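You operate a simulated robot arm through the tools that you are given. There is no shell and no other tool. Be economical: measure what you need, move in short steps, check, and stop when the job is done.

Carry out the task below with a simulated robot arm. There is one attempt and no reset: what you move stays moved.

JOB
Start the pump for the right bench and set 70 percent load.
Fine: bench switch first, Start with no load, then control box on and its dial up till its display shows 70; pressure dial, plugs and Run bench stay.

It is judged by the outcome, as a careful person would: the job done as asked, and still so three seconds after it is handed in. It fails if anything else is knocked over, pushed out of place, dropped, spilled or broken.

ROBOT AND FRAMES
A 6-joint arm with a two-finger parallel gripper on a trunk, on a base that drives. Base frame: it is fixed to the floor where the robot stands at the start and does not move with it; the origin is under the middle of the robot, x ahead of it, y to its left, z up. Units: mm, degrees, N and s.
With the tool pointing down near the work surface it reaches from about 280 to 700 mm from the robot's upright axis, wherever it stands. Its first joint turns from -166.0 to 166.0 degrees. Places, roughly: bench switch [700, 0, 1000]; display of the control box [500, 0, 800]; flow plug [500, -800, 1100]; green run button [600, -300, 1000]; green start button [600, 100, 1000]; left console [800, -500, 1000]; load dial [500, -100, 800]; pressure dial [700, -100, 1000]; red button of the control box [400, -200, 800]; speed plug [500, -800, 1400]; torque plug [500, -800, 1300]. Payload 4.1 kg.
The TCP is the grasp point between the finger pads, 23 mm short of the fingertips. In the tool frame z runs along the fingers and y along their closing line. Largest opening 94 mm; finger width 38, thickness 10; the body of the gripper, 54 by 96 mm, starts 39 mm behind the TCP.
Orientation is that of the tool frame in the base frame, as a unit quaternion [x, y, z, w]. With the fingers straight down and closing along the base's y, the tool's x points along the base's -x, its y along +y and its z along -z.

CONTROLS
- The arm moves only by the tool play_rows. Its argument "steps" is a list of rows, each a list of 3 entries, a list of its own where there are three numbers: the turn, a rotation vector about the base's x, y, z in degrees, then the shift along the base's x, y, z in mm, then the finger opening in mm, from 0 to 94. In form: [[[ax, ay, az], [x, y, z], fingers], ...]. A call has 1 to 10 rows; each row shifts and turns the commanded pose from where the row before left it. Each row takes 0.2 s and may step no farther than 50 mm and 8.6 degrees from the row before; otherwise, or with a gripper value out of range, the whole call is refused. Where a pose cannot be reached the arm comes as near as it can. A force on the tool above 40 N (or 10 N above the force at the start of the call, whichever is more), or a blocked arm, ends the call early, and 0.2 s more pass. The fingers move at their own pace (about 45 mm/s each) and stop on an object; they squeeze with about 39 N. The grip force told is the motor's: it shows also when the fingers shut on nothing. Time passes only in rows, and 0.2 s behind the last, so rows that do not move let the fingers close. The reply holds the time, the measured pose of the TCP, the force on the tool along the base axes, the opening and the grip force, in the units named above and with some noise, with the torque about the TCP (base axes, N m) and any sound that the robot's microphone picked up.
- Cameras (640 x 400 px; columns grow to the right, rows downward): "scene" is now at [12.3, 125, 1563.1]; the picture's right is [-0.49, -0.87, 0.00], its down [-0.59, 0.33, -0.74] and it looks along [0.64, -0.37, -0.67] (base axes); focal length 262 px, centre (320, 200). "wrist" rides on the gripper at [86, 16, -75] in the tool frame; the picture's right is [-0.18, 0.98, 0.00], its down [-0.58, -0.11, -0.81] and it looks along [-0.79, -0.15, 0.59] (tool axes); focal length 243 px, centre (320, 200). There is no depth. A picture from a camera that has moved, and an enlarged one, comes with that camera's place and axes in the base frame and with its lens.
- grab_frame(camera): a new picture of that camera. The clock stands still meanwhile.
- slide_trunk(by): slides the trunk up (or, below 0, down) by that many mm; the arm and the scene camera ride with it, the base frame stays. It gives what a move gives, with no picture.
- steer(legs): drives the robot by 1 to 6 legs, each [ahead, turn to the left] in mm and degrees, along the robot's own axes; the way and the turn of a leg run together, so that a leg with both is an arc; at most 1500 mm and 180 degrees a leg. The arm and the cameras ride along, it lands a little off, and it stops where it bumps. It gives what a move gives.
- pan_tilt(pan, tilt): turns the head with the scene camera to pan (to the left, within 155 degrees either way) and tilt (down, from -29 to 69), counted from straight ahead of the robot. It gives what a move gives.
- close_up(camera, box): a new picture of the part [left, top, right, bottom] of that camera's present view, enlarged. The clock stands still meanwhile.
- job_done(): hands the job in; it is judged then, once.

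Work in short steps. Places have to be worked out from the pictures, the camera data and where the tool is seen: move nearer, look again, correct. Check each grasp and each placing, and mend what went wrong. You have 120 turns and 78 pictures in all, those below and enlarged ones among them. Open the gripper and draw the arm clear of the work before you hand the job in, unless the task says otherwise; then end with one line.

The tools are called after ">>>" as name(argument=value, ...) on one line, values as JSON. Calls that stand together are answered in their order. play_rows: Moves the arm, as the interface text tells. Its arguments: {"type":"object","properties":{"steps":{"type":"array","items":{"type":"array"}}},"required":["steps"]} The other tools are called the same way: slide_trunk (by) slides the trunk up or down; steer (legs) drives the base; pan_tilt (pan, tilt) turns the head that bears the scene camera; grab_frame (camera) takes a picture; close_up (camera, box) takes an enlarged picture of a part of a camera's view; job_done () hands the job in.

At the start:

```text
t: 0.0
position: [291.9, 61.4, 1376.4]
orientation: [0.0, 1.0, 0.0, 0.001]
ft_force: [-0.1, 0.8, 0.0]
moment: [0.04, 0.01, 0.03]
grip_width: 94.2
gripper_force: 0.0
trunk travel left (down, up): [-525.0, 65.0]
robot x, y, heading: [-1.0, 1.2, -0.1]
head pan, tilt: [-29.6, 42.4]
```

scene: 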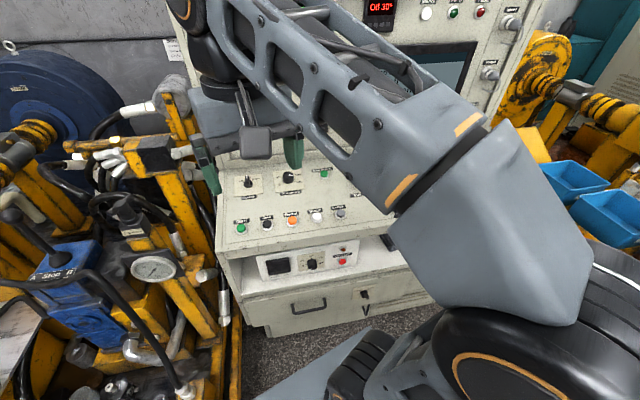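
wrist: 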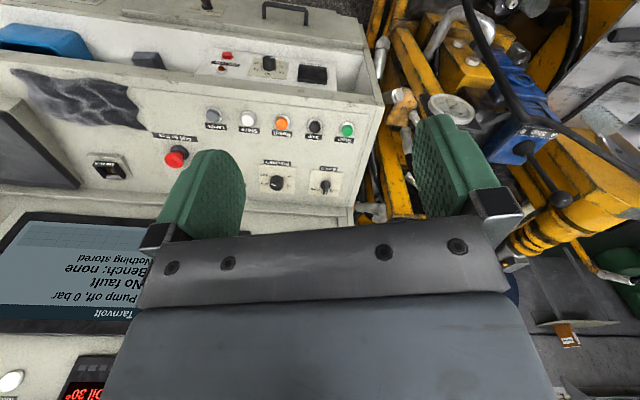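

The console shows a desk with bench switch, pressure dial, buttons and a control box below. I'll take enlarged pictures to read the labels.

>>> close_up(camera="wrist", box=[140, 30, 380, 210])

>>> close_up(camera="scene", box=[210, 150, 400, 300])

```text
2.22 times, centred on (260, 120) of wrist
camera zoom: at [203.5, 78.0, 1451.7], right [0.18, 0.98, 0.0], down [0.58, -0.11, 0.81], along [0.79, -0.15, -0.59], focal length 539 px, centre (453, 378)
```

zoom: 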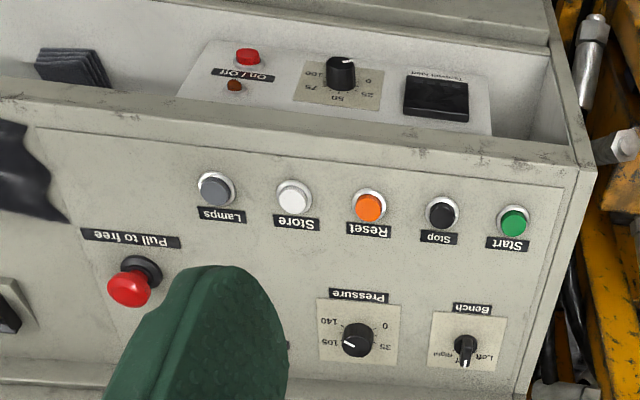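

```text
2.67 times, centred on (305, 225) of scene
camera zoom: at [12.3, 125.0, 1563.1], right [-0.49, -0.87, 0.0], down [-0.59, 0.33, -0.74], along [0.64, -0.37, -0.67], focal length 698 px, centre (360, 133)
```

zoom: 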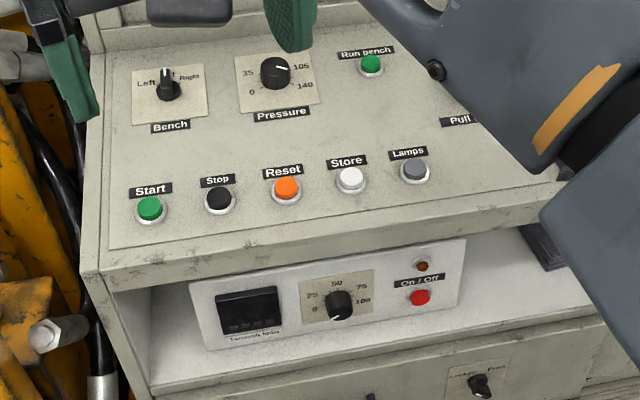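

The bench switch sits at its middle position between Left and Right, and the pump is off. I'll lower the arm a little for a second viewpoint to triangulate from.

>>> play_rows(steps=[[[0, 0, 0], [0, -10, -35], 0], [[0, 0, 0], [0, -10, -35], 0], [[0, 0, 0], [0, -10, -35], 0], [[0, 0, 0], [0, -10, -35], 0], [[0, 0, 0], [0, -10, -10], 0]])

>>> grab_frame(camera="wrist")

>>> grab_frame(camera="scene")

```text
t: 1.2
position: [290.7, 10.6, 1226.5]
orientation: [0.0, 1.0, 0.0, 0.0]
ft_force: [0.6, -0.3, 0.8]
moment: [-0.01, 0.02, 0.02]
grip_width: 0.1
gripper_force: 13.1
trunk travel left (down, up): [-525.0, 65.0]
robot x, y, heading: [3.4, 0.1, 0.1]
head pan, tilt: [-29.6, 42.4]
```

```text
73 pictures are left
camera wrist: at [203.9, 27.3, 1301.6], right [0.18, 0.98, 0.0], down [0.58, -0.11, 0.81], along [0.79, -0.15, -0.59], focal length 243 px, centre (320, 200)
```

wrist: 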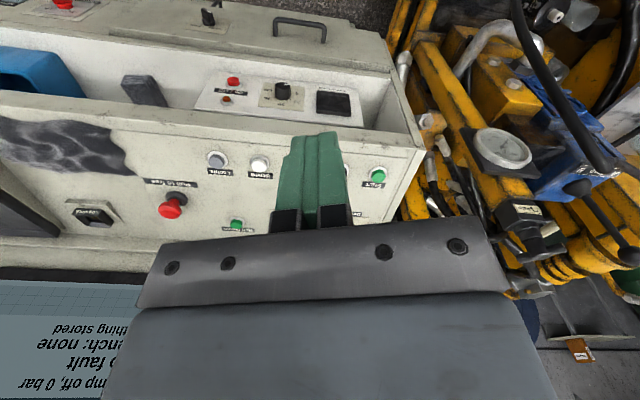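

```text
72 pictures are left
camera scene: at [12.3, 124.9, 1563.2], right [-0.49, -0.87, 0.0], down [-0.59, 0.33, -0.74], along [0.64, -0.37, -0.67], focal length 262 px, centre (320, 200)
```

scene: 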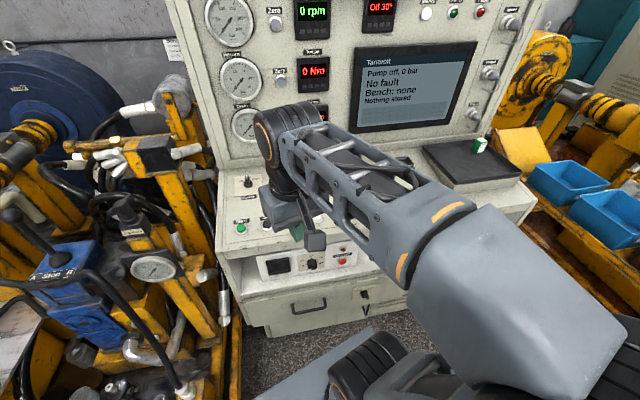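

Start button comes out near (557, 70, 998). I'll move the gripper to the side so that the switch and dial are unobstructed, and look from two positions.

>>> play_rows(steps=[[[0, 0, 0], [30, 30, 0], 0], [[0, 0, 0], [40, 30, 0], 0], [[0, 0, 0], [40, 30, 0], 0], [[0, 0, 0], [0, 10, 0], 0]])

>>> grab_frame(camera="wrist")

>>> play_rows(steps=[[[0, 0, 0], [0, 0, 40], 0], [[0, 0, 0], [0, 0, 40], 0], [[0, 0, 0], [0, 0, 40], 0], [[0, 0, 0], [0, 0, 30], 0]])

>>> grab_frame(camera="wrist")

```text
t: 2.2
position: [402.5, 112.9, 1226.9]
orientation: [0.0, 1.0, 0.0, 0.0]
ft_force: [0.3, 0.5, -0.3]
moment: [0.02, 0.0, 0.03]
grip_width: 0.1
gripper_force: 39.3
trunk travel left (down, up): [-525.0, 65.0]
robot x, y, heading: [1.8, 1.4, -0.2]
head pan, tilt: [-29.6, 42.4]
```

```text
71 pictures are left
camera wrist: at [314.2, 128.2, 1302.1], right [0.18, 0.98, 0.0], down [0.58, -0.11, 0.81], along [0.79, -0.15, -0.59], focal length 243 px, centre (320, 200)
```

wrist: 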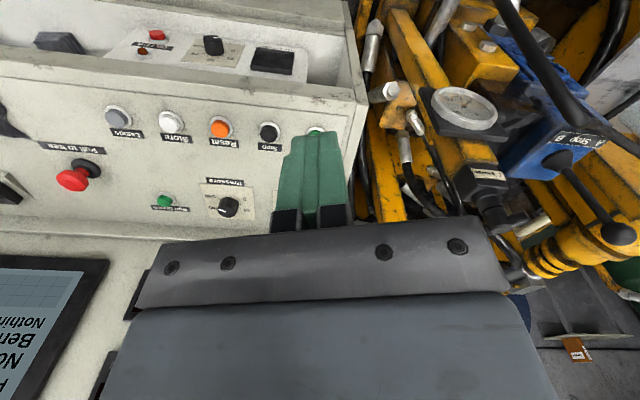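

```text
t: 3.2
position: [402.3, 113.1, 1375.1]
orientation: [0.0, 1.0, 0.0, 0.0]
ft_force: [-0.4, 0.2, 0.0]
moment: [0.0, -0.03, 0.0]
grip_width: 0.1
gripper_force: 39.7
trunk travel left (down, up): [-525.0, 65.0]
robot x, y, heading: [-3.5, 0.4, -0.0]
head pan, tilt: [-29.6, 42.4]
```

```text
70 pictures are left
camera wrist: at [314.2, 128.5, 1451.8], right [0.18, 0.98, 0.0], down [0.58, -0.11, 0.81], along [0.79, -0.15, -0.59], focal length 243 px, centre (320, 200)
```

wrist: 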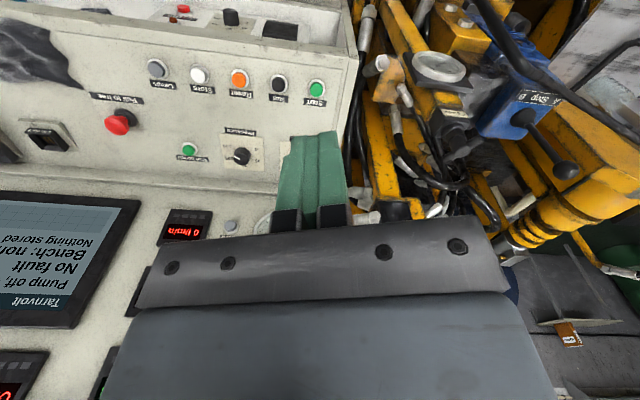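

The panel slopes gently up away from me, with the bench switch near (700, 0, 1015). I'll come over it with a small tool tilt and the fingers opened a bit to look more closely.

>>> play_rows(steps=[[[0, -5, 0], [40, -20, -10], 40], [[0, -5, 0], [40, -20, -20], 40], [[0, -5, 0], [40, -20, -20], 40], [[0, 0, 0], [40, -20, -20], 40], [[0, 0, 0], [40, -20, -20], 40], [[0, 0, 0], [20, -10, -30], 40]])

>>> grab_frame(camera="wrist")

>>> grab_frame(camera="scene")

```text
t: 4.6
position: [621.0, 0.8, 1254.9]
orientation: [-0.001, 0.991, 0.0, 0.131]
ft_force: [0.2, -0.6, -0.7]
moment: [-0.04, 0.02, 0.05]
grip_width: 40.2
gripper_force: 0.1
trunk travel left (down, up): [-525.0, 65.0]
robot x, y, heading: [4.0, -0.7, -0.0]
head pan, tilt: [-29.6, 42.4]
```

```text
69 pictures are left
camera wrist: at [516.5, 17.0, 1305.0], right [0.18, 0.98, 0.05], down [0.35, -0.11, 0.93], along [0.92, -0.15, -0.37], focal length 243 px, centre (320, 200)
```

wrist: 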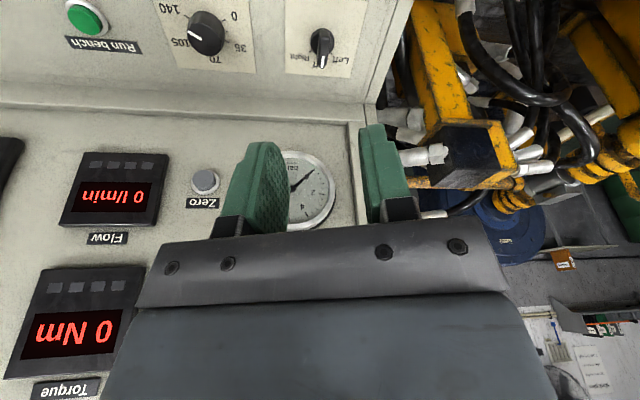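

```text
68 pictures are left
camera scene: at [12.8, 124.8, 1563.2], right [-0.49, -0.87, 0.0], down [-0.59, 0.33, -0.74], along [0.64, -0.37, -0.67], focal length 262 px, centre (320, 200)
```

scene: 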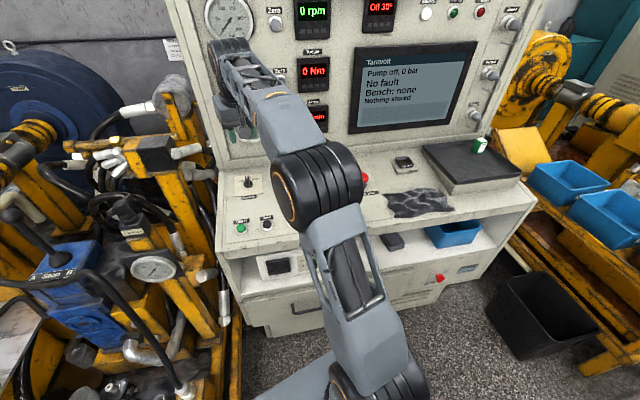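

The switch pointer is at the middle; estimates put it near (700–740, -8, 1000). I'll descend part way and look with zoom for a better estimate.

>>> play_rows(steps=[[[0, 4, 0], [0, -2, -40], 40], [[0, 4, 0], [0, -2, -40], 40], [[0, 0, 0], [0, -2, -35], 40]])

>>> grab_frame(camera="wrist")

```text
t: 5.4
position: [619.9, -4.3, 1141.2]
orientation: [0.0, 0.998, 0.0, 0.06]
ft_force: [-0.4, -0.4, -0.6]
moment: [-0.01, 0.02, -0.04]
grip_width: 39.9
gripper_force: 0.0
trunk travel left (down, up): [-525.0, 65.0]
robot x, y, heading: [-2.1, 3.5, -0.2]
head pan, tilt: [-29.6, 42.4]
```

```text
67 pictures are left
camera wrist: at [524.5, 12.0, 1205.9], right [0.18, 0.98, 0.02], down [0.48, -0.11, 0.87], along [0.86, -0.15, -0.49], focal length 243 px, centre (320, 200)
```

wrist: 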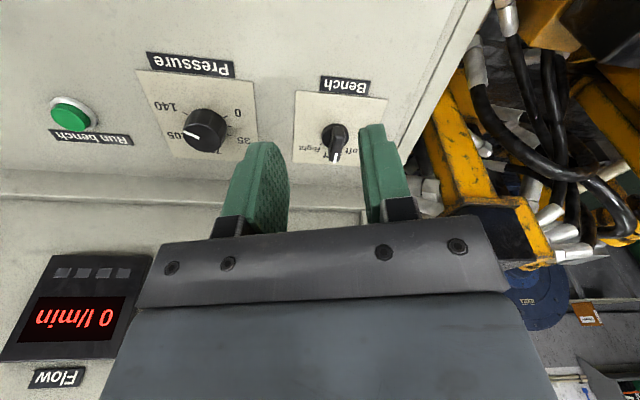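

The switch lies on a ray toward about (720, -6, 1015). I'll move forward and down above it, staying clear, and check against the fingers.

>>> play_rows(steps=[[[0, 0, 0], [40, 0, -20], 40], [[0, 0, 0], [40, 0, -20], 40], [[0, 0, 0], [10, 0, -20], 40]])

>>> grab_frame(camera="wrist")

>>> close_up(camera="scene", box=[200, 130, 340, 230])

```text
t: 6.2
position: [710.3, -3.8, 1082.2]
orientation: [-0.001, 0.998, 0.0, 0.061]
ft_force: [-0.2, -0.6, 0.2]
moment: [-0.03, -0.01, 0.0]
grip_width: 40.2
gripper_force: 0.1
trunk travel left (down, up): [-525.0, 65.0]
robot x, y, heading: [-2.1, -3.1, -0.2]
head pan, tilt: [-29.6, 42.4]
```

```text
66 pictures are left
camera wrist: at [614.0, 12.5, 1145.9], right [0.18, 0.98, 0.02], down [0.48, -0.11, 0.87], along [0.86, -0.15, -0.49], focal length 243 px, centre (320, 200)
```

wrist: 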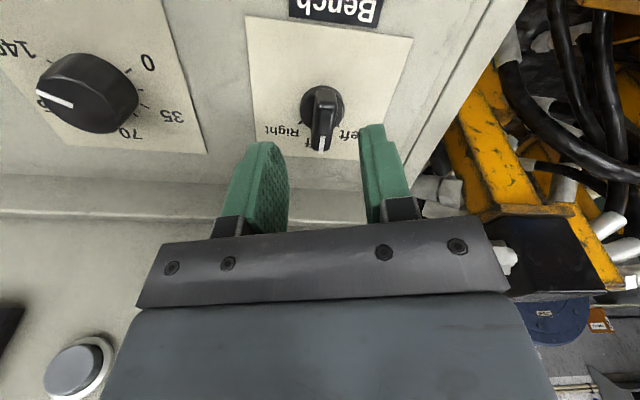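

```text
4.00 times, centred on (270, 180) of scene
camera zoom: at [12.5, 125.0, 1563.2], right [-0.49, -0.87, 0.0], down [-0.59, 0.33, -0.74], along [0.64, -0.37, -0.67], focal length 1047 px, centre (520, 280)
```

zoom: 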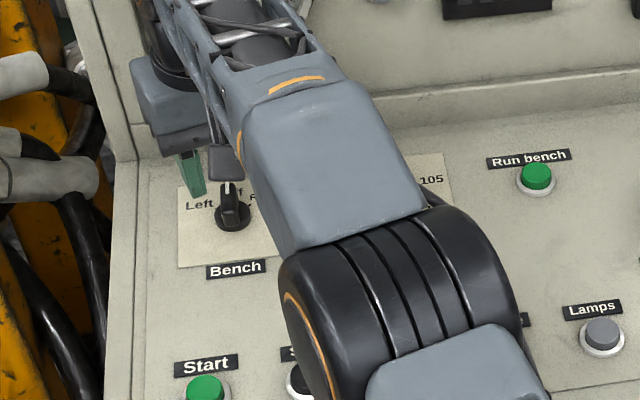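

The switch lines up with the tool axis laterally, roughly 60 mm past the TCP. I'll descend 25 mm and look again.

>>> play_rows(steps=[[[0, 0, 0], [2, 0, -13], 40], [[0, 0, 0], [2, 0, -12], 40]])

>>> grab_frame(camera="wrist")

```text
t: 6.8
position: [714.8, -4.2, 1055.5]
orientation: [0.0, 0.998, 0.001, 0.061]
ft_force: [0.4, 0.1, -0.6]
moment: [-0.03, -0.03, 0.01]
grip_width: 40.1
gripper_force: 0.1
trunk travel left (down, up): [-525.0, 65.0]
robot x, y, heading: [-1.2, 4.8, -0.1]
head pan, tilt: [-29.6, 42.4]
```

```text
64 pictures are left
camera wrist: at [618.6, 12.0, 1120.6], right [0.18, 0.98, 0.02], down [0.48, -0.11, 0.87], along [0.86, -0.15, -0.49], focal length 243 px, centre (320, 200)
```

wrist: 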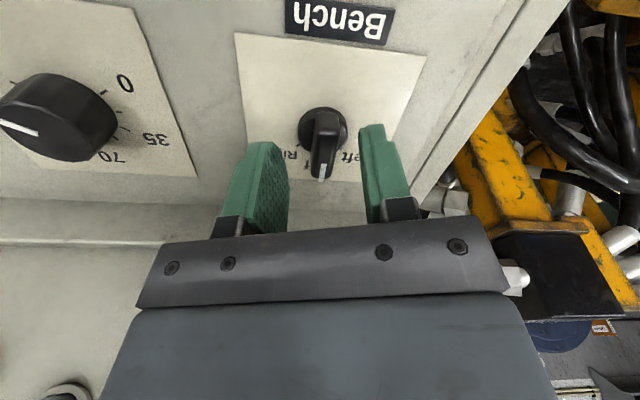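

The switch disc is about 40 mm past the TCP, so its top is now at fingertip level. I'll descend 12 mm and close on the blade.

>>> play_rows(steps=[[[0, 0, 0], [1.5, 0, -12], 40], [[0, 0, 0], [0, 0, 0], 40]])

>>> play_rows(steps=[[[0, 0, 0], [0, 0, 0], 5], [[0, 0, 0], [0, 0, 0], 5], [[0, 0, 0], [0, 0, 0], 5]])

>>> grab_frame(camera="wrist")

```text
t: 7.4
position: [716.5, -4.4, 1043.8]
orientation: [0.0, 0.998, 0.0, 0.061]
ft_force: [0.0, -0.7, 0.9]
moment: [0.05, -0.02, -0.01]
grip_width: 40.4
gripper_force: 0.1
trunk travel left (down, up): [-525.0, 65.0]
robot x, y, heading: [-3.9, -0.5, 0.2]
head pan, tilt: [-29.6, 42.4]
```

```text
t: 8.2
position: [717.0, -2.6, 1044.4]
orientation: [-0.001, 0.998, 0.0, 0.062]
ft_force: [-2.0, 6.1, -1.1]
moment: [-0.49, -0.12, -0.03]
grip_width: 13.1
gripper_force: 45.2
trunk travel left (down, up): [-525.0, 65.0]
robot x, y, heading: [1.2, -1.5, 0.1]
head pan, tilt: [-29.6, 42.4]
```

```text
63 pictures are left
camera wrist: at [619.9, 13.2, 1108.4], right [0.18, 0.98, 0.02], down [0.48, -0.11, 0.87], along [0.86, -0.15, -0.49], focal length 243 px, centre (320, 200)
```

wrist: 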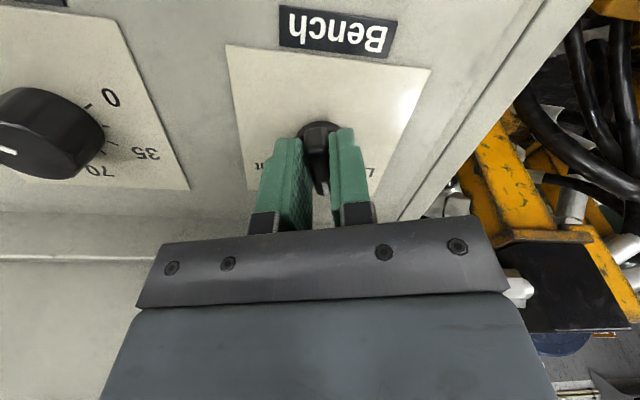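

Firm grip on the switch (13 mm). I'll rotate it clockwise seen from above, 40° first, watching for a click.

>>> play_rows(steps=[[[0.97, 0, -7.94], [0, 0, 0], 5], [[0.97, 0, -7.94], [0, 0, 0], 5], [[0.97, 0, -7.94], [0, 0, 0], 5], [[0.97, 0, -7.94], [0, 0, 0], 5], [[0.97, 0, -7.94], [0, 0, 0], 5]])

>>> grab_frame(camera="wrist")

>>> grab_frame(camera="scene")

```text
t: 9.4
position: [717.1, 0.4, 1044.1]
orientation: [0.341, 0.938, 0.022, 0.058]
ft_force: [4.7, 26.3, -0.7]
moment: [-0.73, -0.54, 0.02]
grip_width: 12.9
gripper_force: 44.8
trunk travel left (down, up): [-525.0, 65.0]
robot x, y, heading: [2.0, 0.0, 0.1]
head pan, tilt: [-29.6, 42.4]
```

```text
62 pictures are left
camera wrist: at [651.7, 68.7, 1112.3], right [0.77, 0.63, 0.09], down [0.27, -0.46, 0.85], along [0.58, -0.62, -0.52], focal length 243 px, centre (320, 200)
```

wrist: 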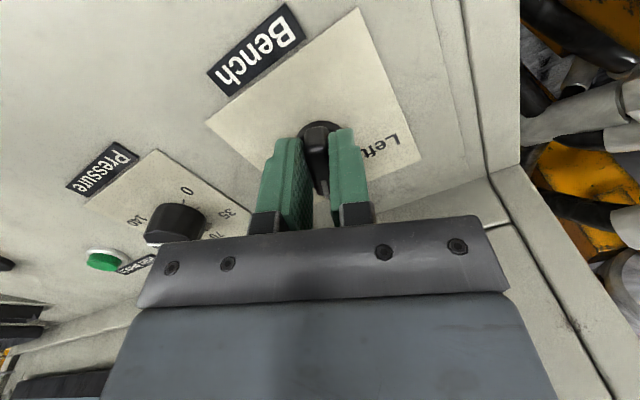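

```text
61 pictures are left
camera scene: at [12.7, 129.4, 1562.8], right [-0.49, -0.87, 0.0], down [-0.59, 0.33, -0.74], along [0.64, -0.37, -0.67], focal length 262 px, centre (320, 200)
```

scene: 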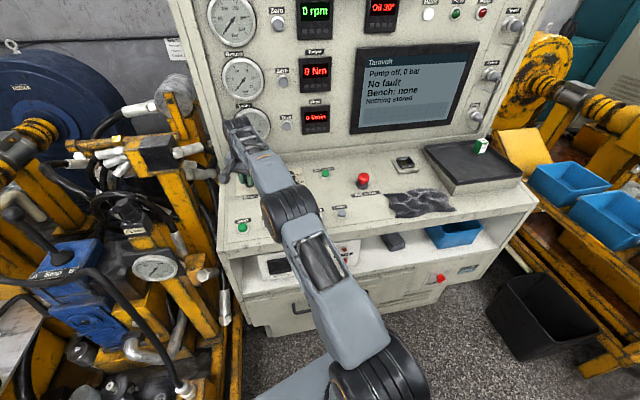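

Display still says "Bench: none"; sideways force of 26 N suggests the knob centre is a few mm to +y. I'll continue turning while relieving that.

>>> play_rows(steps=[[[0.5, 0, -4], [0, 3, 0], 5], [[0.5, 0, -4], [0, 2, 0], 5]])

>>> close_up(camera="scene", box=[350, 40, 480, 130])

```text
t: 10.0
position: [719.4, 1.6, 1043.7]
orientation: [0.408, 0.911, 0.022, 0.056]
ft_force: [10.4, 13.4, 2.5]
moment: [-0.44, -0.05, 0.03]
grip_width: 12.9
gripper_force: 44.9
trunk travel left (down, up): [-525.0, 65.0]
robot x, y, heading: [0.6, 0.9, 0.0]
head pan, tilt: [-29.6, 42.4]
```

```text
4.44 times, centred on (415, 85) of scene
camera zoom: at [13.7, 127.7, 1563.0], right [-0.49, -0.87, 0.0], down [-0.59, 0.33, -0.74], along [0.64, -0.37, -0.67], focal length 1163 px, centre (-102, 711)
```

zoom: 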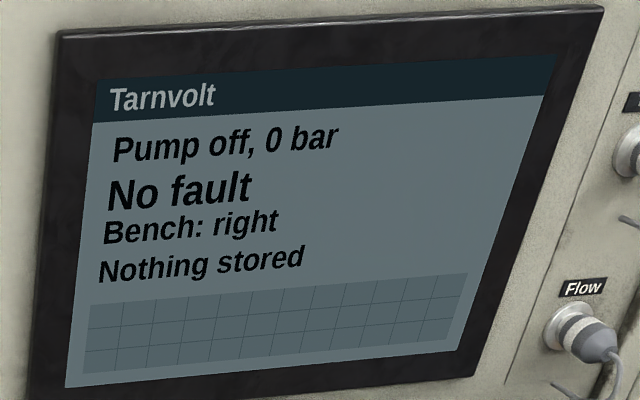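

The display reads "Bench: right". I'll open the fingers, lift off, rotate back, and recheck.

>>> play_rows(steps=[[[0, 0, 0], [0, 0, 0], 35], [[0, 0, 0], [0, 0, 0], 35], [[0, 0, 0], [-3, 0, 30], 35], [[0, 0, 0], [-5, 0, 40], 35], [[-0.97, 0, 7.94], [-10, 0, 20], 20], [[-0.97, 0, 7.94], [-20, 0, 10], 0], [[-0.97, 0, 7.94], [-20, 10, 0], 0], [[-0.97, 0, 7.94], [-20, 10, 0], 0], [[-0.97, 0, 7.94], [-20, 10, 0], 0], [[-0.97, 0, 7.94], [-20, 10, 0], 0]])

>>> grab_frame(camera="wrist")

>>> grab_frame(camera="scene")

```text
t: 12.2
position: [686.9, 20.7, 1154.8]
orientation: [0.172, 0.983, 0.01, 0.058]
ft_force: [0.2, -0.4, -0.5]
moment: [0.02, 0.0, 0.02]
grip_width: 0.1
gripper_force: 39.0
out of reach, approached as far as the arm can: row 4, 6, 7, 8, 9, 10
trunk travel left (down, up): [-525.0, 65.0]
robot x, y, heading: [-0.9, 2.1, -0.0]
head pan, tilt: [-29.6, 42.4]
```

```text
59 pictures are left
camera wrist: at [601.8, 66.1, 1220.0], right [0.51, 0.86, 0.06], down [0.41, -0.3, 0.86], along [0.76, -0.41, -0.51], focal length 243 px, centre (320, 200)
```

wrist: 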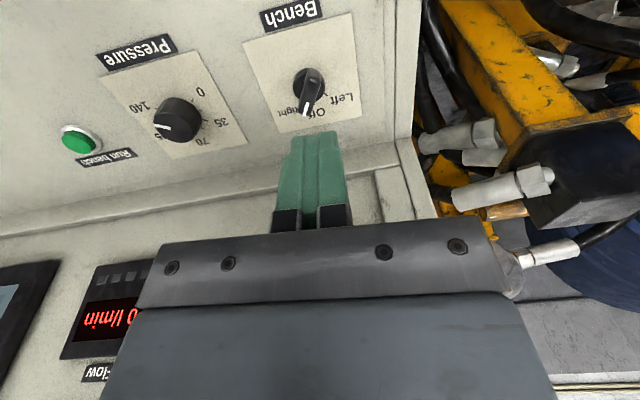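

```text
58 pictures are left
camera scene: at [12.5, 125.0, 1563.2], right [-0.49, -0.87, 0.0], down [-0.59, 0.33, -0.74], along [0.64, -0.37, -0.67], focal length 262 px, centre (320, 200)
```

scene: 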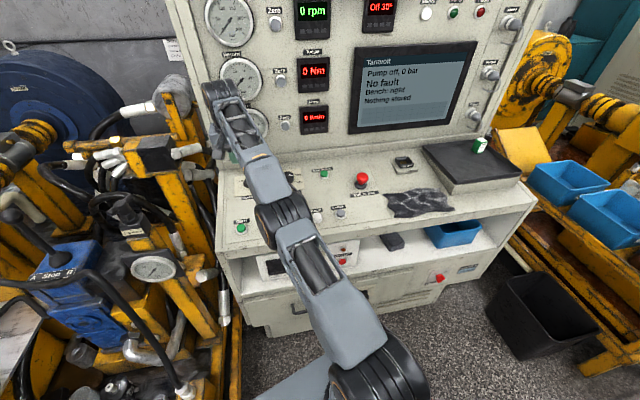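

Switch holds at "right". Next I retract toward above the Start button (about (552, 70, 990)) for a closer look.

>>> play_rows(steps=[[[0, 0, 0], [-40, 10, 0], 0], [[0, 0, 0], [-40, 10, 0], 0], [[0, 0, 0], [-30, 0, 0], 0]])

```text
t: 13.0
position: [682.8, 27.4, 1165.4]
orientation: [0.174, 0.983, 0.011, 0.058]
ft_force: [0.5, -0.1, -0.9]
moment: [0.0, 0.02, 0.02]
grip_width: 0.0
gripper_force: 38.9
out of reach, approached as far as the arm can: row 1, 2, 3
trunk travel left (down, up): [-525.0, 65.0]
robot x, y, heading: [-4.5, -3.9, -0.1]
head pan, tilt: [-29.6, 42.4]
```

The arm seems stuck on a limit; I'll test a small move with a compensating yaw to see how it follows.

>>> play_rows(steps=[[[0.97, 0, -7.94], [0, 0, 0], 0], [[0.97, 0, -7.94], [0, 0, 0], 0], [[0, 0, 0], [0, 0, 0], 0]])

>>> grab_frame(camera="scene")

```text
t: 13.8
position: [683.4, 26.4, 1164.9]
orientation: [0.309, 0.949, 0.019, 0.056]
ft_force: [0.3, 0.4, 0.5]
moment: [0.02, -0.01, 0.0]
grip_width: 0.0
gripper_force: 39.3
trunk travel left (down, up): [-525.0, 65.0]
robot x, y, heading: [-1.8, -2.5, 0.2]
head pan, tilt: [-29.6, 42.4]
```

```text
57 pictures are left
camera scene: at [12.4, 125.2, 1563.1], right [-0.49, -0.87, 0.0], down [-0.59, 0.33, -0.74], along [0.64, -0.37, -0.67], focal length 262 px, centre (320, 200)
```

scene: 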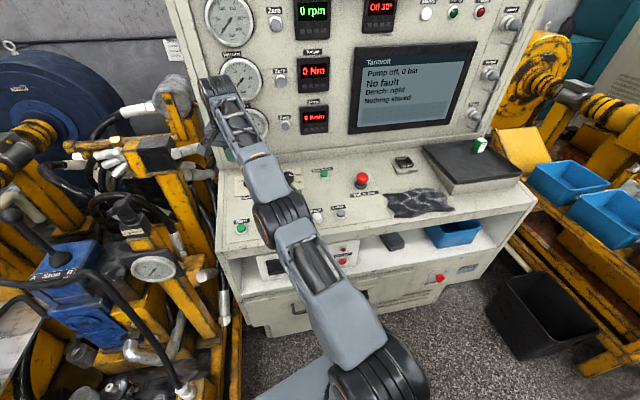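

Commands are relative to the reached pose; the arm is likely near full stretch. I'll try small inward and slightly downward rows.

>>> play_rows(steps=[[[0, 0, 0], [-10, 0, -10], 0], [[0, 0, 0], [-15, 0, -10], 0], [[0, 0, 0], [-20, 0, 0], 0]])

```text
t: 14.6
position: [683.9, 28.8, 1162.5]
orientation: [0.31, 0.949, 0.017, 0.057]
ft_force: [-0.2, 0.1, 0.8]
moment: [0.03, 0.0, -0.03]
grip_width: 0.0
gripper_force: 39.3
out of reach, approached as far as the arm can: row 1, 2, 3
trunk travel left (down, up): [-525.0, 65.0]
robot x, y, heading: [-0.4, 2.8, -0.0]
head pan, tilt: [-29.6, 42.4]
```

I'll try retracing the way I came: down and toward y=0 at the same x.

>>> play_rows(steps=[[[0, 0, 0], [5, -10, -15], 0], [[0, 0, 0], [5, -10, -15], 0]])

```text
t: 15.2
position: [694.4, 8.1, 1132.6]
orientation: [0.309, 0.949, 0.018, 0.054]
ft_force: [-0.3, -1.0, 0.3]
moment: [0.03, 0.04, -0.02]
grip_width: 0.0
gripper_force: 38.5
trunk travel left (down, up): [-525.0, 65.0]
robot x, y, heading: [-3.5, 3.8, -0.3]
head pan, tilt: [-29.6, 42.4]
```

That worked. Now I unwind the yaw in place, then retract.

>>> play_rows(steps=[[[-0.97, 0, 7.94], [0, -2, 0], 0], [[-0.97, 0, 7.94], [0, -2, 0], 0], [[-0.97, 0, 7.94], [0, -2, 0], 0], [[-0.97, 0, 7.94], [0, -2, 0], 0], [[-0.5, 0, 4], [0, -2, 0], 0]])

```text
t: 16.4
position: [694.1, -1.3, 1132.6]
orientation: [0.0, 0.998, -0.001, 0.057]
ft_force: [0.0, 0.2, -0.1]
moment: [0.01, 0.01, 0.0]
grip_width: 0.0
gripper_force: 39.5
trunk travel left (down, up): [-525.0, 65.0]
robot x, y, heading: [-0.2, 1.3, -0.2]
head pan, tilt: [-29.6, 42.4]
```

Yaw is back to zero. Retract toward above the Start button.

>>> play_rows(steps=[[[0, 0, 0], [-35, 0, 0], 0], [[0, 0, 0], [-40, 15, 0], 0], [[0, 0, 0], [-40, 25, -10], 0], [[0, 0, 0], [-30, 28, -20], 0]])

>>> grab_frame(camera="wrist")

```text
t: 17.4
position: [692.1, 22.5, 1139.8]
orientation: [0.0, 0.998, -0.001, 0.059]
ft_force: [0.3, -0.1, -0.3]
moment: [0.04, 0.0, 0.01]
grip_width: 0.0
gripper_force: 39.5
out of reach, approached as far as the arm can: row 1, 2, 3, 4
trunk travel left (down, up): [-525.0, 65.0]
robot x, y, heading: [4.2, 1.7, -0.1]
head pan, tilt: [-29.6, 42.4]
```

```text
56 pictures are left
camera wrist: at [596.4, 39.8, 1204.0], right [0.18, 0.98, 0.02], down [0.48, -0.11, 0.87], along [0.86, -0.15, -0.49], focal length 243 px, centre (320, 200)
```

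wrist: 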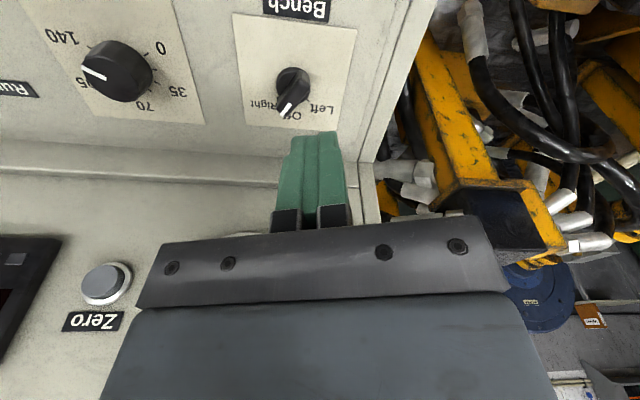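

The arm seems to be at elbow singularity (fixed radius). I'll try combined pitch and inward motion to break out.

>>> play_rows(steps=[[[0, -6, 0], [-10, -5, -20], 0], [[0, -6, 0], [-10, -5, -20], 0]])

>>> play_rows(steps=[[[0, 6, 0], [-10, 0, 0], 0], [[0, 6, 0], [-10, 0, 0], 0]])

```text
t: 18.0
position: [723.4, 17.9, 1134.1]
orientation: [0.0, 0.991, -0.001, 0.136]
ft_force: [0.8, -0.4, -0.9]
moment: [0.03, -0.02, 0.02]
grip_width: 0.0
gripper_force: 39.3
out of reach, approached as far as the arm can: row 1, 2
trunk travel left (down, up): [-525.0, 65.0]
robot x, y, heading: [-0.4, -0.1, 0.2]
head pan, tilt: [-29.6, 42.4]
```

```text
t: 18.6
position: [686.3, 17.1, 1129.2]
orientation: [0.001, 0.999, -0.001, 0.033]
ft_force: [1.1, -0.1, 1.0]
moment: [-0.03, -0.01, 0.0]
grip_width: 0.0
gripper_force: 38.8
out of reach, approached as far as the arm can: row 1, 2
trunk travel left (down, up): [-525.0, 65.0]
robot x, y, heading: [2.2, -1.6, 0.1]
head pan, tilt: [-29.6, 42.4]
```

Try the opposite: reach outward to full stretch, then inward, to see whether it flips back.

>>> play_rows(steps=[[[0, -3, 0], [0, -5, 10], 0], [[0, 0, 0], [15, 0, 10], 0], [[0, 0, 0], [20, 0, 10], 0]])

>>> play_rows(steps=[[[0, 0, 0], [-15, 0, -5], 0], [[0, 0, 0], [-25, 0, -5], 0]])

>>> grab_frame(camera="scene")

```text
t: 19.4
position: [692.5, 10.3, 1143.8]
orientation: [0.0, 0.998, -0.001, 0.058]
ft_force: [0.1, 0.6, 0.2]
moment: [0.0, -0.02, -0.02]
grip_width: 0.1
gripper_force: 38.7
out of reach, approached as far as the arm can: row 1, 2, 3
trunk travel left (down, up): [-525.0, 65.0]
robot x, y, heading: [1.6, 4.3, -0.1]
head pan, tilt: [-29.6, 42.4]
```

```text
t: 20.0
position: [689.7, 10.4, 1145.4]
orientation: [0.0, 0.998, -0.001, 0.058]
ft_force: [-0.5, 0.4, 0.1]
moment: [0.03, -0.01, -0.02]
grip_width: 0.0
gripper_force: 38.7
out of reach, approached as far as the arm can: row 1, 2
trunk travel left (down, up): [-525.0, 65.0]
robot x, y, heading: [-0.9, 0.0, -0.1]
head pan, tilt: [-29.6, 42.4]
```

```text
55 pictures are left
camera scene: at [12.5, 125.2, 1563.1], right [-0.49, -0.87, 0.0], down [-0.59, 0.33, -0.74], along [0.64, -0.37, -0.67], focal length 262 px, centre (320, 200)
```

scene: 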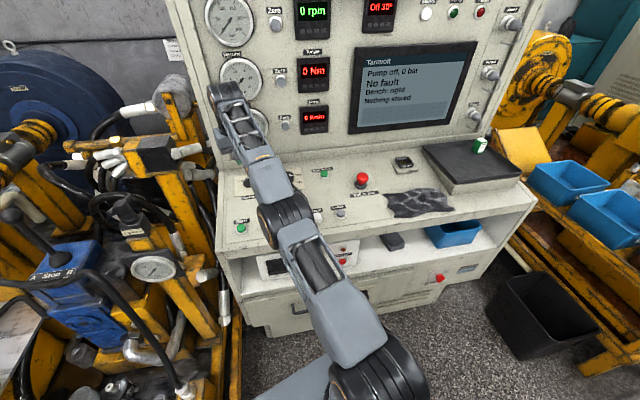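

I suspect the elbow is pressed against its straight limit. I'll ask for pitch the other way with an outward shift (which bends the elbow the allowed way), then inward.

>>> play_rows(steps=[[[0, 8, 0], [15, 0, -5], 0], [[0, 0, 0], [-30, 0, 0], 0], [[0, 0, 0], [-30, 0, 0], 0]])

```text
t: 20.8
position: [678.5, 11.1, 1143.7]
orientation: [0.0, 1.0, -0.001, 0.024]
ft_force: [1.0, 0.2, -0.4]
moment: [0.0, 0.0, 0.0]
grip_width: 0.0
gripper_force: 39.2
out of reach, approached as far as the arm can: row 1, 2, 3
trunk travel left (down, up): [-525.0, 65.0]
robot x, y, heading: [-0.3, -1.7, -0.3]
head pan, tilt: [-29.6, 42.4]
```

Testing one row at a time: a pure positive pitch about the TCP.

>>> play_rows(steps=[[[0, 8, 0], [30, 0, 0], 0]])

>>> play_rows(steps=[[[0, 0, 0], [-3, 0, -3], 0], [[0, 0, 0], [-3, 0, -3], 0], [[0, 0, 0], [-3, 0, -3], 0]])

```text
t: 21.2
position: [653.6, 11.1, 1144.4]
orientation: [-0.001, 0.999, -0.001, -0.052]
ft_force: [-0.1, -0.1, -0.5]
moment: [0.02, 0.06, 0.0]
grip_width: 0.2
gripper_force: 38.6
out of reach, approached as far as the arm can: row 1
trunk travel left (down, up): [-525.0, 65.0]
robot x, y, heading: [1.6, 2.0, 0.3]
head pan, tilt: [-29.6, 42.4]
```

```text
t: 22.0
position: [652.2, 9.9, 1146.2]
orientation: [0.0, 0.999, -0.001, -0.051]
ft_force: [0.3, -0.3, 0.6]
moment: [0.01, 0.03, 0.02]
grip_width: 0.0
gripper_force: 38.5
out of reach, approached as far as the arm can: row 1, 2, 3
trunk travel left (down, up): [-525.0, 65.0]
robot x, y, heading: [0.7, -1.9, 0.1]
head pan, tilt: [-29.6, 42.4]
```

Orientation gets priority and the elbow stays straight. I'll back the base away so the arm has free room to be reconfigured; the tips are well above the desk.

>>> steer(legs=[[-400, 0]])

>>> play_rows(steps=[[[0, 0, 0], [-30, 0, 0], 0], [[0, 0, 0], [-30, 0, 0], 0]])

```text
t: 24.5
position: [251.4, 11.8, 1145.7]
orientation: [0.0, 0.999, 0.0, -0.051]
ft_force: [-0.6, 0.8, 0.0]
moment: [-0.02, 0.01, 0.02]
grip_width: 0.0
gripper_force: 39.1
trunk travel left (down, up): [-525.0, 65.0]
robot x, y, heading: [-397.1, -2.2, 0.0]
head pan, tilt: [-29.6, 42.4]
```

```text
t: 25.1
position: [251.9, 11.8, 1148.4]
orientation: [-0.001, 0.999, -0.002, -0.051]
ft_force: [0.4, -0.2, 1.0]
moment: [0.02, 0.02, 0.02]
grip_width: 0.2
gripper_force: 38.9
out of reach, approached as far as the arm can: row 1, 2
trunk travel left (down, up): [-525.0, 65.0]
robot x, y, heading: [-397.7, -0.1, -0.2]
head pan, tilt: [-29.6, 42.4]
```

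Now there is space, I'll pitch the tool forward and up so the singular elbow can bend the allowed way.

>>> play_rows(steps=[[[0, -8.5, 0], [15, 0, 0], 0], [[0, -8.5, 0], [15, 0, 0], 0], [[0, -8.5, 0], [20, 0, 5], 0], [[0, -8.5, 0], [20, 0, 10], 0], [[0, -8.5, 0], [20, 0, 10], 0], [[0, -8.5, 0], [15, 0, 15], 0], [[0, -8.5, 0], [15, 0, 20], 0], [[0, -8.5, 0], [10, 0, 20], 0], [[0, -8.5, 0], [5, 0, 20], 0], [[0, -8.5, 0], [0, 0, 20], 0]])

>>> play_rows(steps=[[[0, -8.5, 0], [-20, 0, 0], 0], [[0, -8.5, 0], [-20, 0, 0], 0], [[0, 0, 0], [-30, 0, 0], 0], [[0, 0, 0], [-30, 0, 0], 0]])

```text
t: 27.3
position: [431.8, 13.7, 1290.9]
orientation: [0.0, 0.802, -0.001, 0.598]
ft_force: [-0.4, -0.2, -0.5]
moment: [0.02, 0.04, 0.0]
grip_width: 0.0
gripper_force: 39.2
out of reach, approached as far as the arm can: row 1, 2, 3, 4, 5, 6, 7, 8, 9, 10
trunk travel left (down, up): [-525.0, 65.0]
robot x, y, heading: [-397.6, -0.3, 0.1]
head pan, tilt: [-29.6, 42.4]
```

```text
t: 28.3
position: [395.9, 14.6, 1306.7]
orientation: [0.0, 0.705, -0.002, 0.709]
ft_force: [1.4, 0.9, -4.2]
moment: [-0.02, -0.26, -0.05]
grip_width: 0.0
gripper_force: 39.2
out of reach, approached as far as the arm can: row 1, 2, 3
trunk travel left (down, up): [-525.0, 65.0]
robot x, y, heading: [-402.8, -3.8, 0.2]
head pan, tilt: [-29.6, 42.4]
```

It escaped (last row reachable). I'll retract a bit further from full stretch and confirm.

>>> play_rows(steps=[[[0, 0, 0], [-40, 0, 0], 0], [[0, 0, 0], [-40, 0, 0], 0], [[0, 0, 0], [-40, 0, 0], 0], [[0, 0, 0], [-40, 0, 0], 0]])

>>> grab_frame(camera="scene")

>>> grab_frame(camera="wrist")

```text
t: 29.3
position: [229.0, 15.4, 1313.5]
orientation: [0.0, 0.704, -0.001, 0.71]
ft_force: [0.8, 0.5, 0.0]
moment: [-0.02, -0.01, -0.01]
grip_width: 0.0
gripper_force: 38.9
trunk travel left (down, up): [-525.0, 65.0]
robot x, y, heading: [-398.1, -4.9, -0.0]
head pan, tilt: [-29.6, 42.4]
```

```text
54 pictures are left
camera scene: at [-388.4, 124.3, 1563.1], right [-0.49, -0.87, 0.0], down [-0.59, 0.33, -0.74], along [0.64, -0.36, -0.67], focal length 262 px, centre (320, 200)
```

scene: 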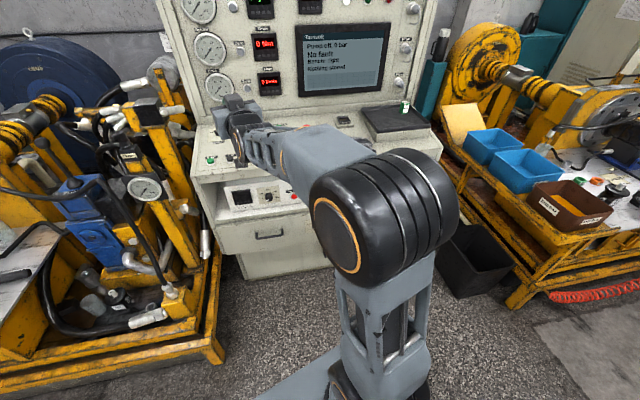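

```text
53 pictures are left
camera wrist: at [153.5, 31.2, 1227.2], right [0.0, 0.98, 0.18], down [-0.81, -0.11, 0.57], along [0.58, -0.15, 0.8], focal length 243 px, centre (320, 200)
```

wrist: 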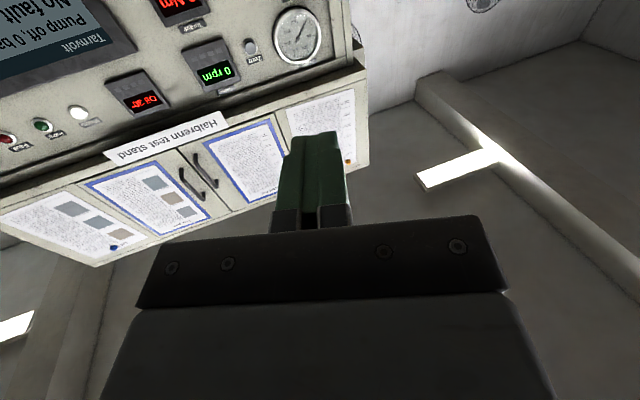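

The arm is free again. I'll swing the tool back to pointing nearly down (8° forward) by pivoting around the wrist.

>>> play_rows(steps=[[[0, 8.2, 0], [-2, 0, -29], 0], [[0, 8.2, 0], [-6, 0, -28], 0], [[0, 8.2, 0], [-10, 0, -27], 0], [[0, 8.2, 0], [-14, 0, -26], 0], [[0, 8.2, 0], [-18, 0, -23], 0], [[0, 8.2, 0], [-21, 0, -20], 0], [[0, 8.2, 0], [-24, 0, -17], 0], [[0, 8.2, 0], [-26, 0, -13], 0], [[0, 8.2, 0], [-28, 0, -9], 0], [[0, 8.2, 0], [-29, 0, -5], 0]])

```text
t: 31.5
position: [46.7, 77.8, 1094.3]
orientation: [0.007, 0.986, -0.054, 0.157]
ft_force: [0.4, 0.6, -0.4]
moment: [0.0, -0.01, 0.01]
grip_width: 0.2
gripper_force: 38.8
out of reach, approached as far as the arm can: row 3, 4, 7, 8, 9, 10
trunk travel left (down, up): [-525.0, 65.0]
robot x, y, heading: [-400.8, -0.9, -0.1]
head pan, tilt: [-29.6, 42.4]
```

The arm wobbled off a bit near a limit (y shifted to 78). I'll correct gently toward the wanted orientation.

>>> play_rows(steps=[[[0, 3, 0], [10, -5, 10], 0], [[0, 3, 0], [10, -5, 10], 0]])

>>> grab_frame(camera="scene")

```text
t: 32.1
position: [58.3, 82.4, 1096.6]
orientation: [0.005, 0.99, -0.078, 0.118]
ft_force: [0.4, -0.4, -0.5]
moment: [0.0, 0.03, -0.01]
grip_width: 0.0
gripper_force: 39.4
out of reach, approached as far as the arm can: row 1, 2
trunk travel left (down, up): [-525.0, 65.0]
robot x, y, heading: [-399.2, -0.5, 0.2]
head pan, tilt: [-29.6, 42.4]
```

```text
52 pictures are left
camera scene: at [-387.4, 124.3, 1563.1], right [-0.49, -0.87, 0.0], down [-0.59, 0.33, -0.74], along [0.64, -0.36, -0.67], focal length 262 px, centre (320, 200)
```

scene: 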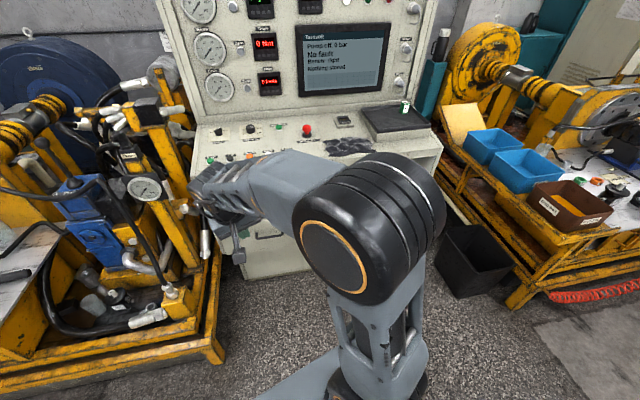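

I'll try moving outward and up to get free of whatever limit it's at.

>>> play_rows(steps=[[[0, 0, 0], [25, 0, 25], 0], [[0, 0, 0], [25, 0, 25], 0], [[0, 0, 0], [25, -10, 25], 0]])

```text
t: 32.9
position: [128.1, 81.2, 1158.2]
orientation: [0.007, 0.988, -0.094, 0.126]
ft_force: [0.4, -0.1, 0.1]
moment: [0.0, 0.0, 0.03]
grip_width: 0.1
gripper_force: 39.5
out of reach, approached as far as the arm can: row 1, 2, 3
trunk travel left (down, up): [-525.0, 65.0]
robot x, y, heading: [-402.9, 0.1, 0.1]
head pan, tilt: [-29.6, 42.4]
```

The tool is rolled about 11° sideways. I'll try rotating that out while moving upward/outward.

>>> play_rows(steps=[[[4, 0, 0], [15, 0, 10], 0], [[4, 0, 0], [15, 0, 10], 0], [[3, 0, 0], [15, 0, 10], 0]])

>>> play_rows(steps=[[[0, -8, 0], [0, 0, 0], 0], [[0, -8, 0], [0, 0, 0], 0], [[0, -8, 0], [0, 0, 0], 0]])

```text
t: 33.7
position: [145.4, 99.2, 1161.0]
orientation: [0.021, 0.985, -0.082, 0.149]
ft_force: [-0.6, 0.0, -0.1]
moment: [-0.02, -0.01, -0.05]
grip_width: 0.0
gripper_force: 38.7
out of reach, approached as far as the arm can: row 1, 2, 3
trunk travel left (down, up): [-525.0, 65.0]
robot x, y, heading: [-401.8, -2.9, 0.1]
head pan, tilt: [-29.6, 42.4]
```

```text
t: 34.5
position: [145.1, 99.7, 1160.9]
orientation: [0.03, 0.938, -0.056, 0.341]
ft_force: [-0.5, 0.1, 0.2]
moment: [-0.03, 0.0, 0.02]
grip_width: 0.0
gripper_force: 39.6
trunk travel left (down, up): [-525.0, 65.0]
robot x, y, heading: [-402.8, 2.0, 0.0]
head pan, tilt: [-29.6, 42.4]
```

With more forward pitch everything's reachable. I'll remove the residual roll/yaw here and see.

>>> play_rows(steps=[[[4.9, 0, 5.4], [0, -20, 0], 0], [[0, 0, 0], [0, -30, 0], 0], [[0, 0, 0], [0, -30, 0], 0]])

>>> grab_frame(camera="scene")

```text
t: 35.3
position: [138.1, 46.7, 1147.6]
orientation: [0.003, 0.938, -0.009, 0.345]
ft_force: [0.6, 0.4, 0.2]
moment: [-0.02, 0.01, 0.03]
grip_width: 0.0
gripper_force: 38.9
out of reach, approached as far as the arm can: row 2, 3
trunk travel left (down, up): [-525.0, 65.0]
robot x, y, heading: [-400.6, -2.8, -0.0]
head pan, tilt: [-29.6, 42.4]
```

```text
51 pictures are left
camera scene: at [-387.5, 124.2, 1563.2], right [-0.49, -0.87, 0.0], down [-0.59, 0.33, -0.74], along [0.64, -0.36, -0.67], focal length 262 px, centre (320, 200)
```

scene: 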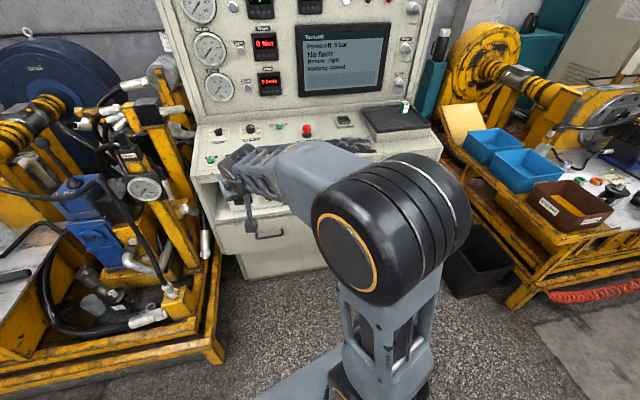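

I believe the wrist roll joint flipped while passing the straight-wrist singularity and sits at its limit. I'll pitch the tool up past alignment, then swing it round by the left side and back down to unwind it.

>>> play_rows(steps=[[[0, -8, 1.2], [18, 3, 17], 0], [[0, -8, 1.2], [15, 3, 20], 0], [[0, -8, 1.2], [12, 3, 22], 0], [[0, -8, 1.2], [9, 3, 23], 0], [[0, -8, 1.2], [6, 3, 24], 0], [[0, -8, 1.2], [3, 3, 25], 0], [[0, -8, 1.2], [-1, 3, 25], 0], [[0, -8, 1.2], [-4, 3, 25], 0], [[0, -8, 1.2], [-8, 3, 24], 0], [[0, -8, 1.2], [-11, 3, 22], 0]])

>>> grab_frame(camera="scene")

```text
t: 37.5
position: [170.7, 67.3, 1357.8]
orientation: [-0.071, 0.539, 0.022, 0.839]
ft_force: [0.2, 0.3, -0.7]
moment: [0.02, 0.02, 0.03]
grip_width: 0.0
gripper_force: 39.2
out of reach, approached as far as the arm can: row 3, 4
trunk travel left (down, up): [-525.0, 65.0]
robot x, y, heading: [-399.2, -3.0, -0.2]
head pan, tilt: [-29.6, 42.4]
```

```text
50 pictures are left
camera scene: at [-387.6, 124.4, 1563.1], right [-0.49, -0.87, 0.0], down [-0.59, 0.33, -0.74], along [0.64, -0.36, -0.67], focal length 262 px, centre (320, 200)
```

scene: 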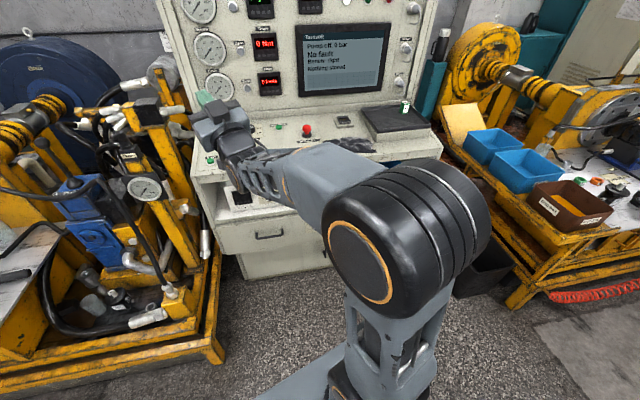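

Rows 3–4 were flagged near alignment, the rest fine. To tell which wrist branch I'm in, I test swinging the tool to the right while it points up.

>>> play_rows(steps=[[[0, 0, -8], [3, -23, 0], 0], [[0, 0, -8], [0, -23, 0], 0], [[0, 0, -8], [-4, -23, 0], 0], [[0, 0, -8], [-7, -22, 0], 0]])

```text
t: 38.5
position: [163.0, -23.3, 1357.4]
orientation: [0.08, 0.538, -0.211, 0.812]
ft_force: [-0.2, 0.0, 0.6]
moment: [-0.02, 0.03, 0.01]
grip_width: 0.1
gripper_force: 39.0
trunk travel left (down, up): [-525.0, 65.0]
robot x, y, heading: [-398.7, -1.7, 0.5]
head pan, tilt: [-29.6, 42.4]
```

Not flagged, so the wrist is in the unflipped branch with the tool above the forearm. I'll bring tool exactly into the arm's vertical plane (y≈0, yaw 0, no roll) before pitching down straight through.

>>> play_rows(steps=[[[0, 0, 8.5], [4, 7, 0], 0], [[0, 0, 8.5], [4, 7, 0], 0], [[0, 0, 8.5], [5, 8, 0], 0], [[5.6, 0, 0], [0, 0, 0], 0], [[0, 0, 0], [0, 0, 0], 0]])

>>> play_rows(steps=[[[0, 0, 0], [0, 0, 0], 0]])

```text
t: 39.7
position: [176.2, -0.4, 1356.6]
orientation: [-0.001, 0.543, 0.002, 0.84]
ft_force: [0.4, 0.2, -0.5]
moment: [-0.02, 0.02, 0.0]
grip_width: 0.1
gripper_force: 39.3
trunk travel left (down, up): [-525.0, 65.0]
robot x, y, heading: [-402.9, -4.2, -0.1]
head pan, tilt: [-29.6, 42.4]
```

```text
t: 40.1
position: [176.7, -0.8, 1356.3]
orientation: [0.0, 0.543, 0.0, 0.84]
ft_force: [0.0, -0.5, 0.2]
moment: [-0.02, -0.01, -0.02]
grip_width: 0.0
gripper_force: 39.1
trunk travel left (down, up): [-525.0, 65.0]
robot x, y, heading: [-397.4, -2.5, 0.2]
head pan, tilt: [-29.6, 42.4]
```

In plane now. Pitch down through alignment in straight steps.

>>> play_rows(steps=[[[0, 8.5, 0], [9, 0, -25], 0], [[0, 8.5, 0], [5, 0, -26], 0], [[0, 8.5, 0], [1, 0, -27], 0], [[0, 8.5, 0], [-3, 0, -27], 0], [[0, 8.5, 0], [-6, 0, -26], 0], [[0, 8.5, 0], [-10, 0, -25], 0], [[0, 8.5, 0], [-14, 0, -23], 0], [[0, 8.5, 0], [-17, 0, -21], 0]])

```text
t: 41.9
position: [139.8, -1.1, 1156.2]
orientation: [0.0, 0.92, 0.0, 0.392]
ft_force: [0.2, -0.2, 0.2]
moment: [-0.05, 0.02, 0.01]
grip_width: 0.0
gripper_force: 38.9
trunk travel left (down, up): [-525.0, 65.0]
robot x, y, heading: [-399.4, -1.6, 0.1]
head pan, tilt: [-29.6, 42.4]
```

No flags this time. Continue pitching to nearly straight down.

>>> play_rows(steps=[[[0, 8.5, 0], [-10, 0, -18], 0], [[0, 8.5, 0], [-15, 0, -10], 0], [[0, 8.5, 0], [-15, 0, 0], 0], [[0, 8.5, 0], [-15, 0, 10], 0]])

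```text
t: 42.9
position: [84.4, -1.8, 1138.1]
orientation: [0.001, 0.995, 0.0, 0.104]
ft_force: [-0.3, -1.0, -0.1]
moment: [0.05, 0.03, -0.03]
grip_width: 0.5
gripper_force: 38.7
trunk travel left (down, up): [-525.0, 65.0]
robot x, y, heading: [-400.4, -1.9, 0.1]
head pan, tilt: [-29.6, 42.4]
```

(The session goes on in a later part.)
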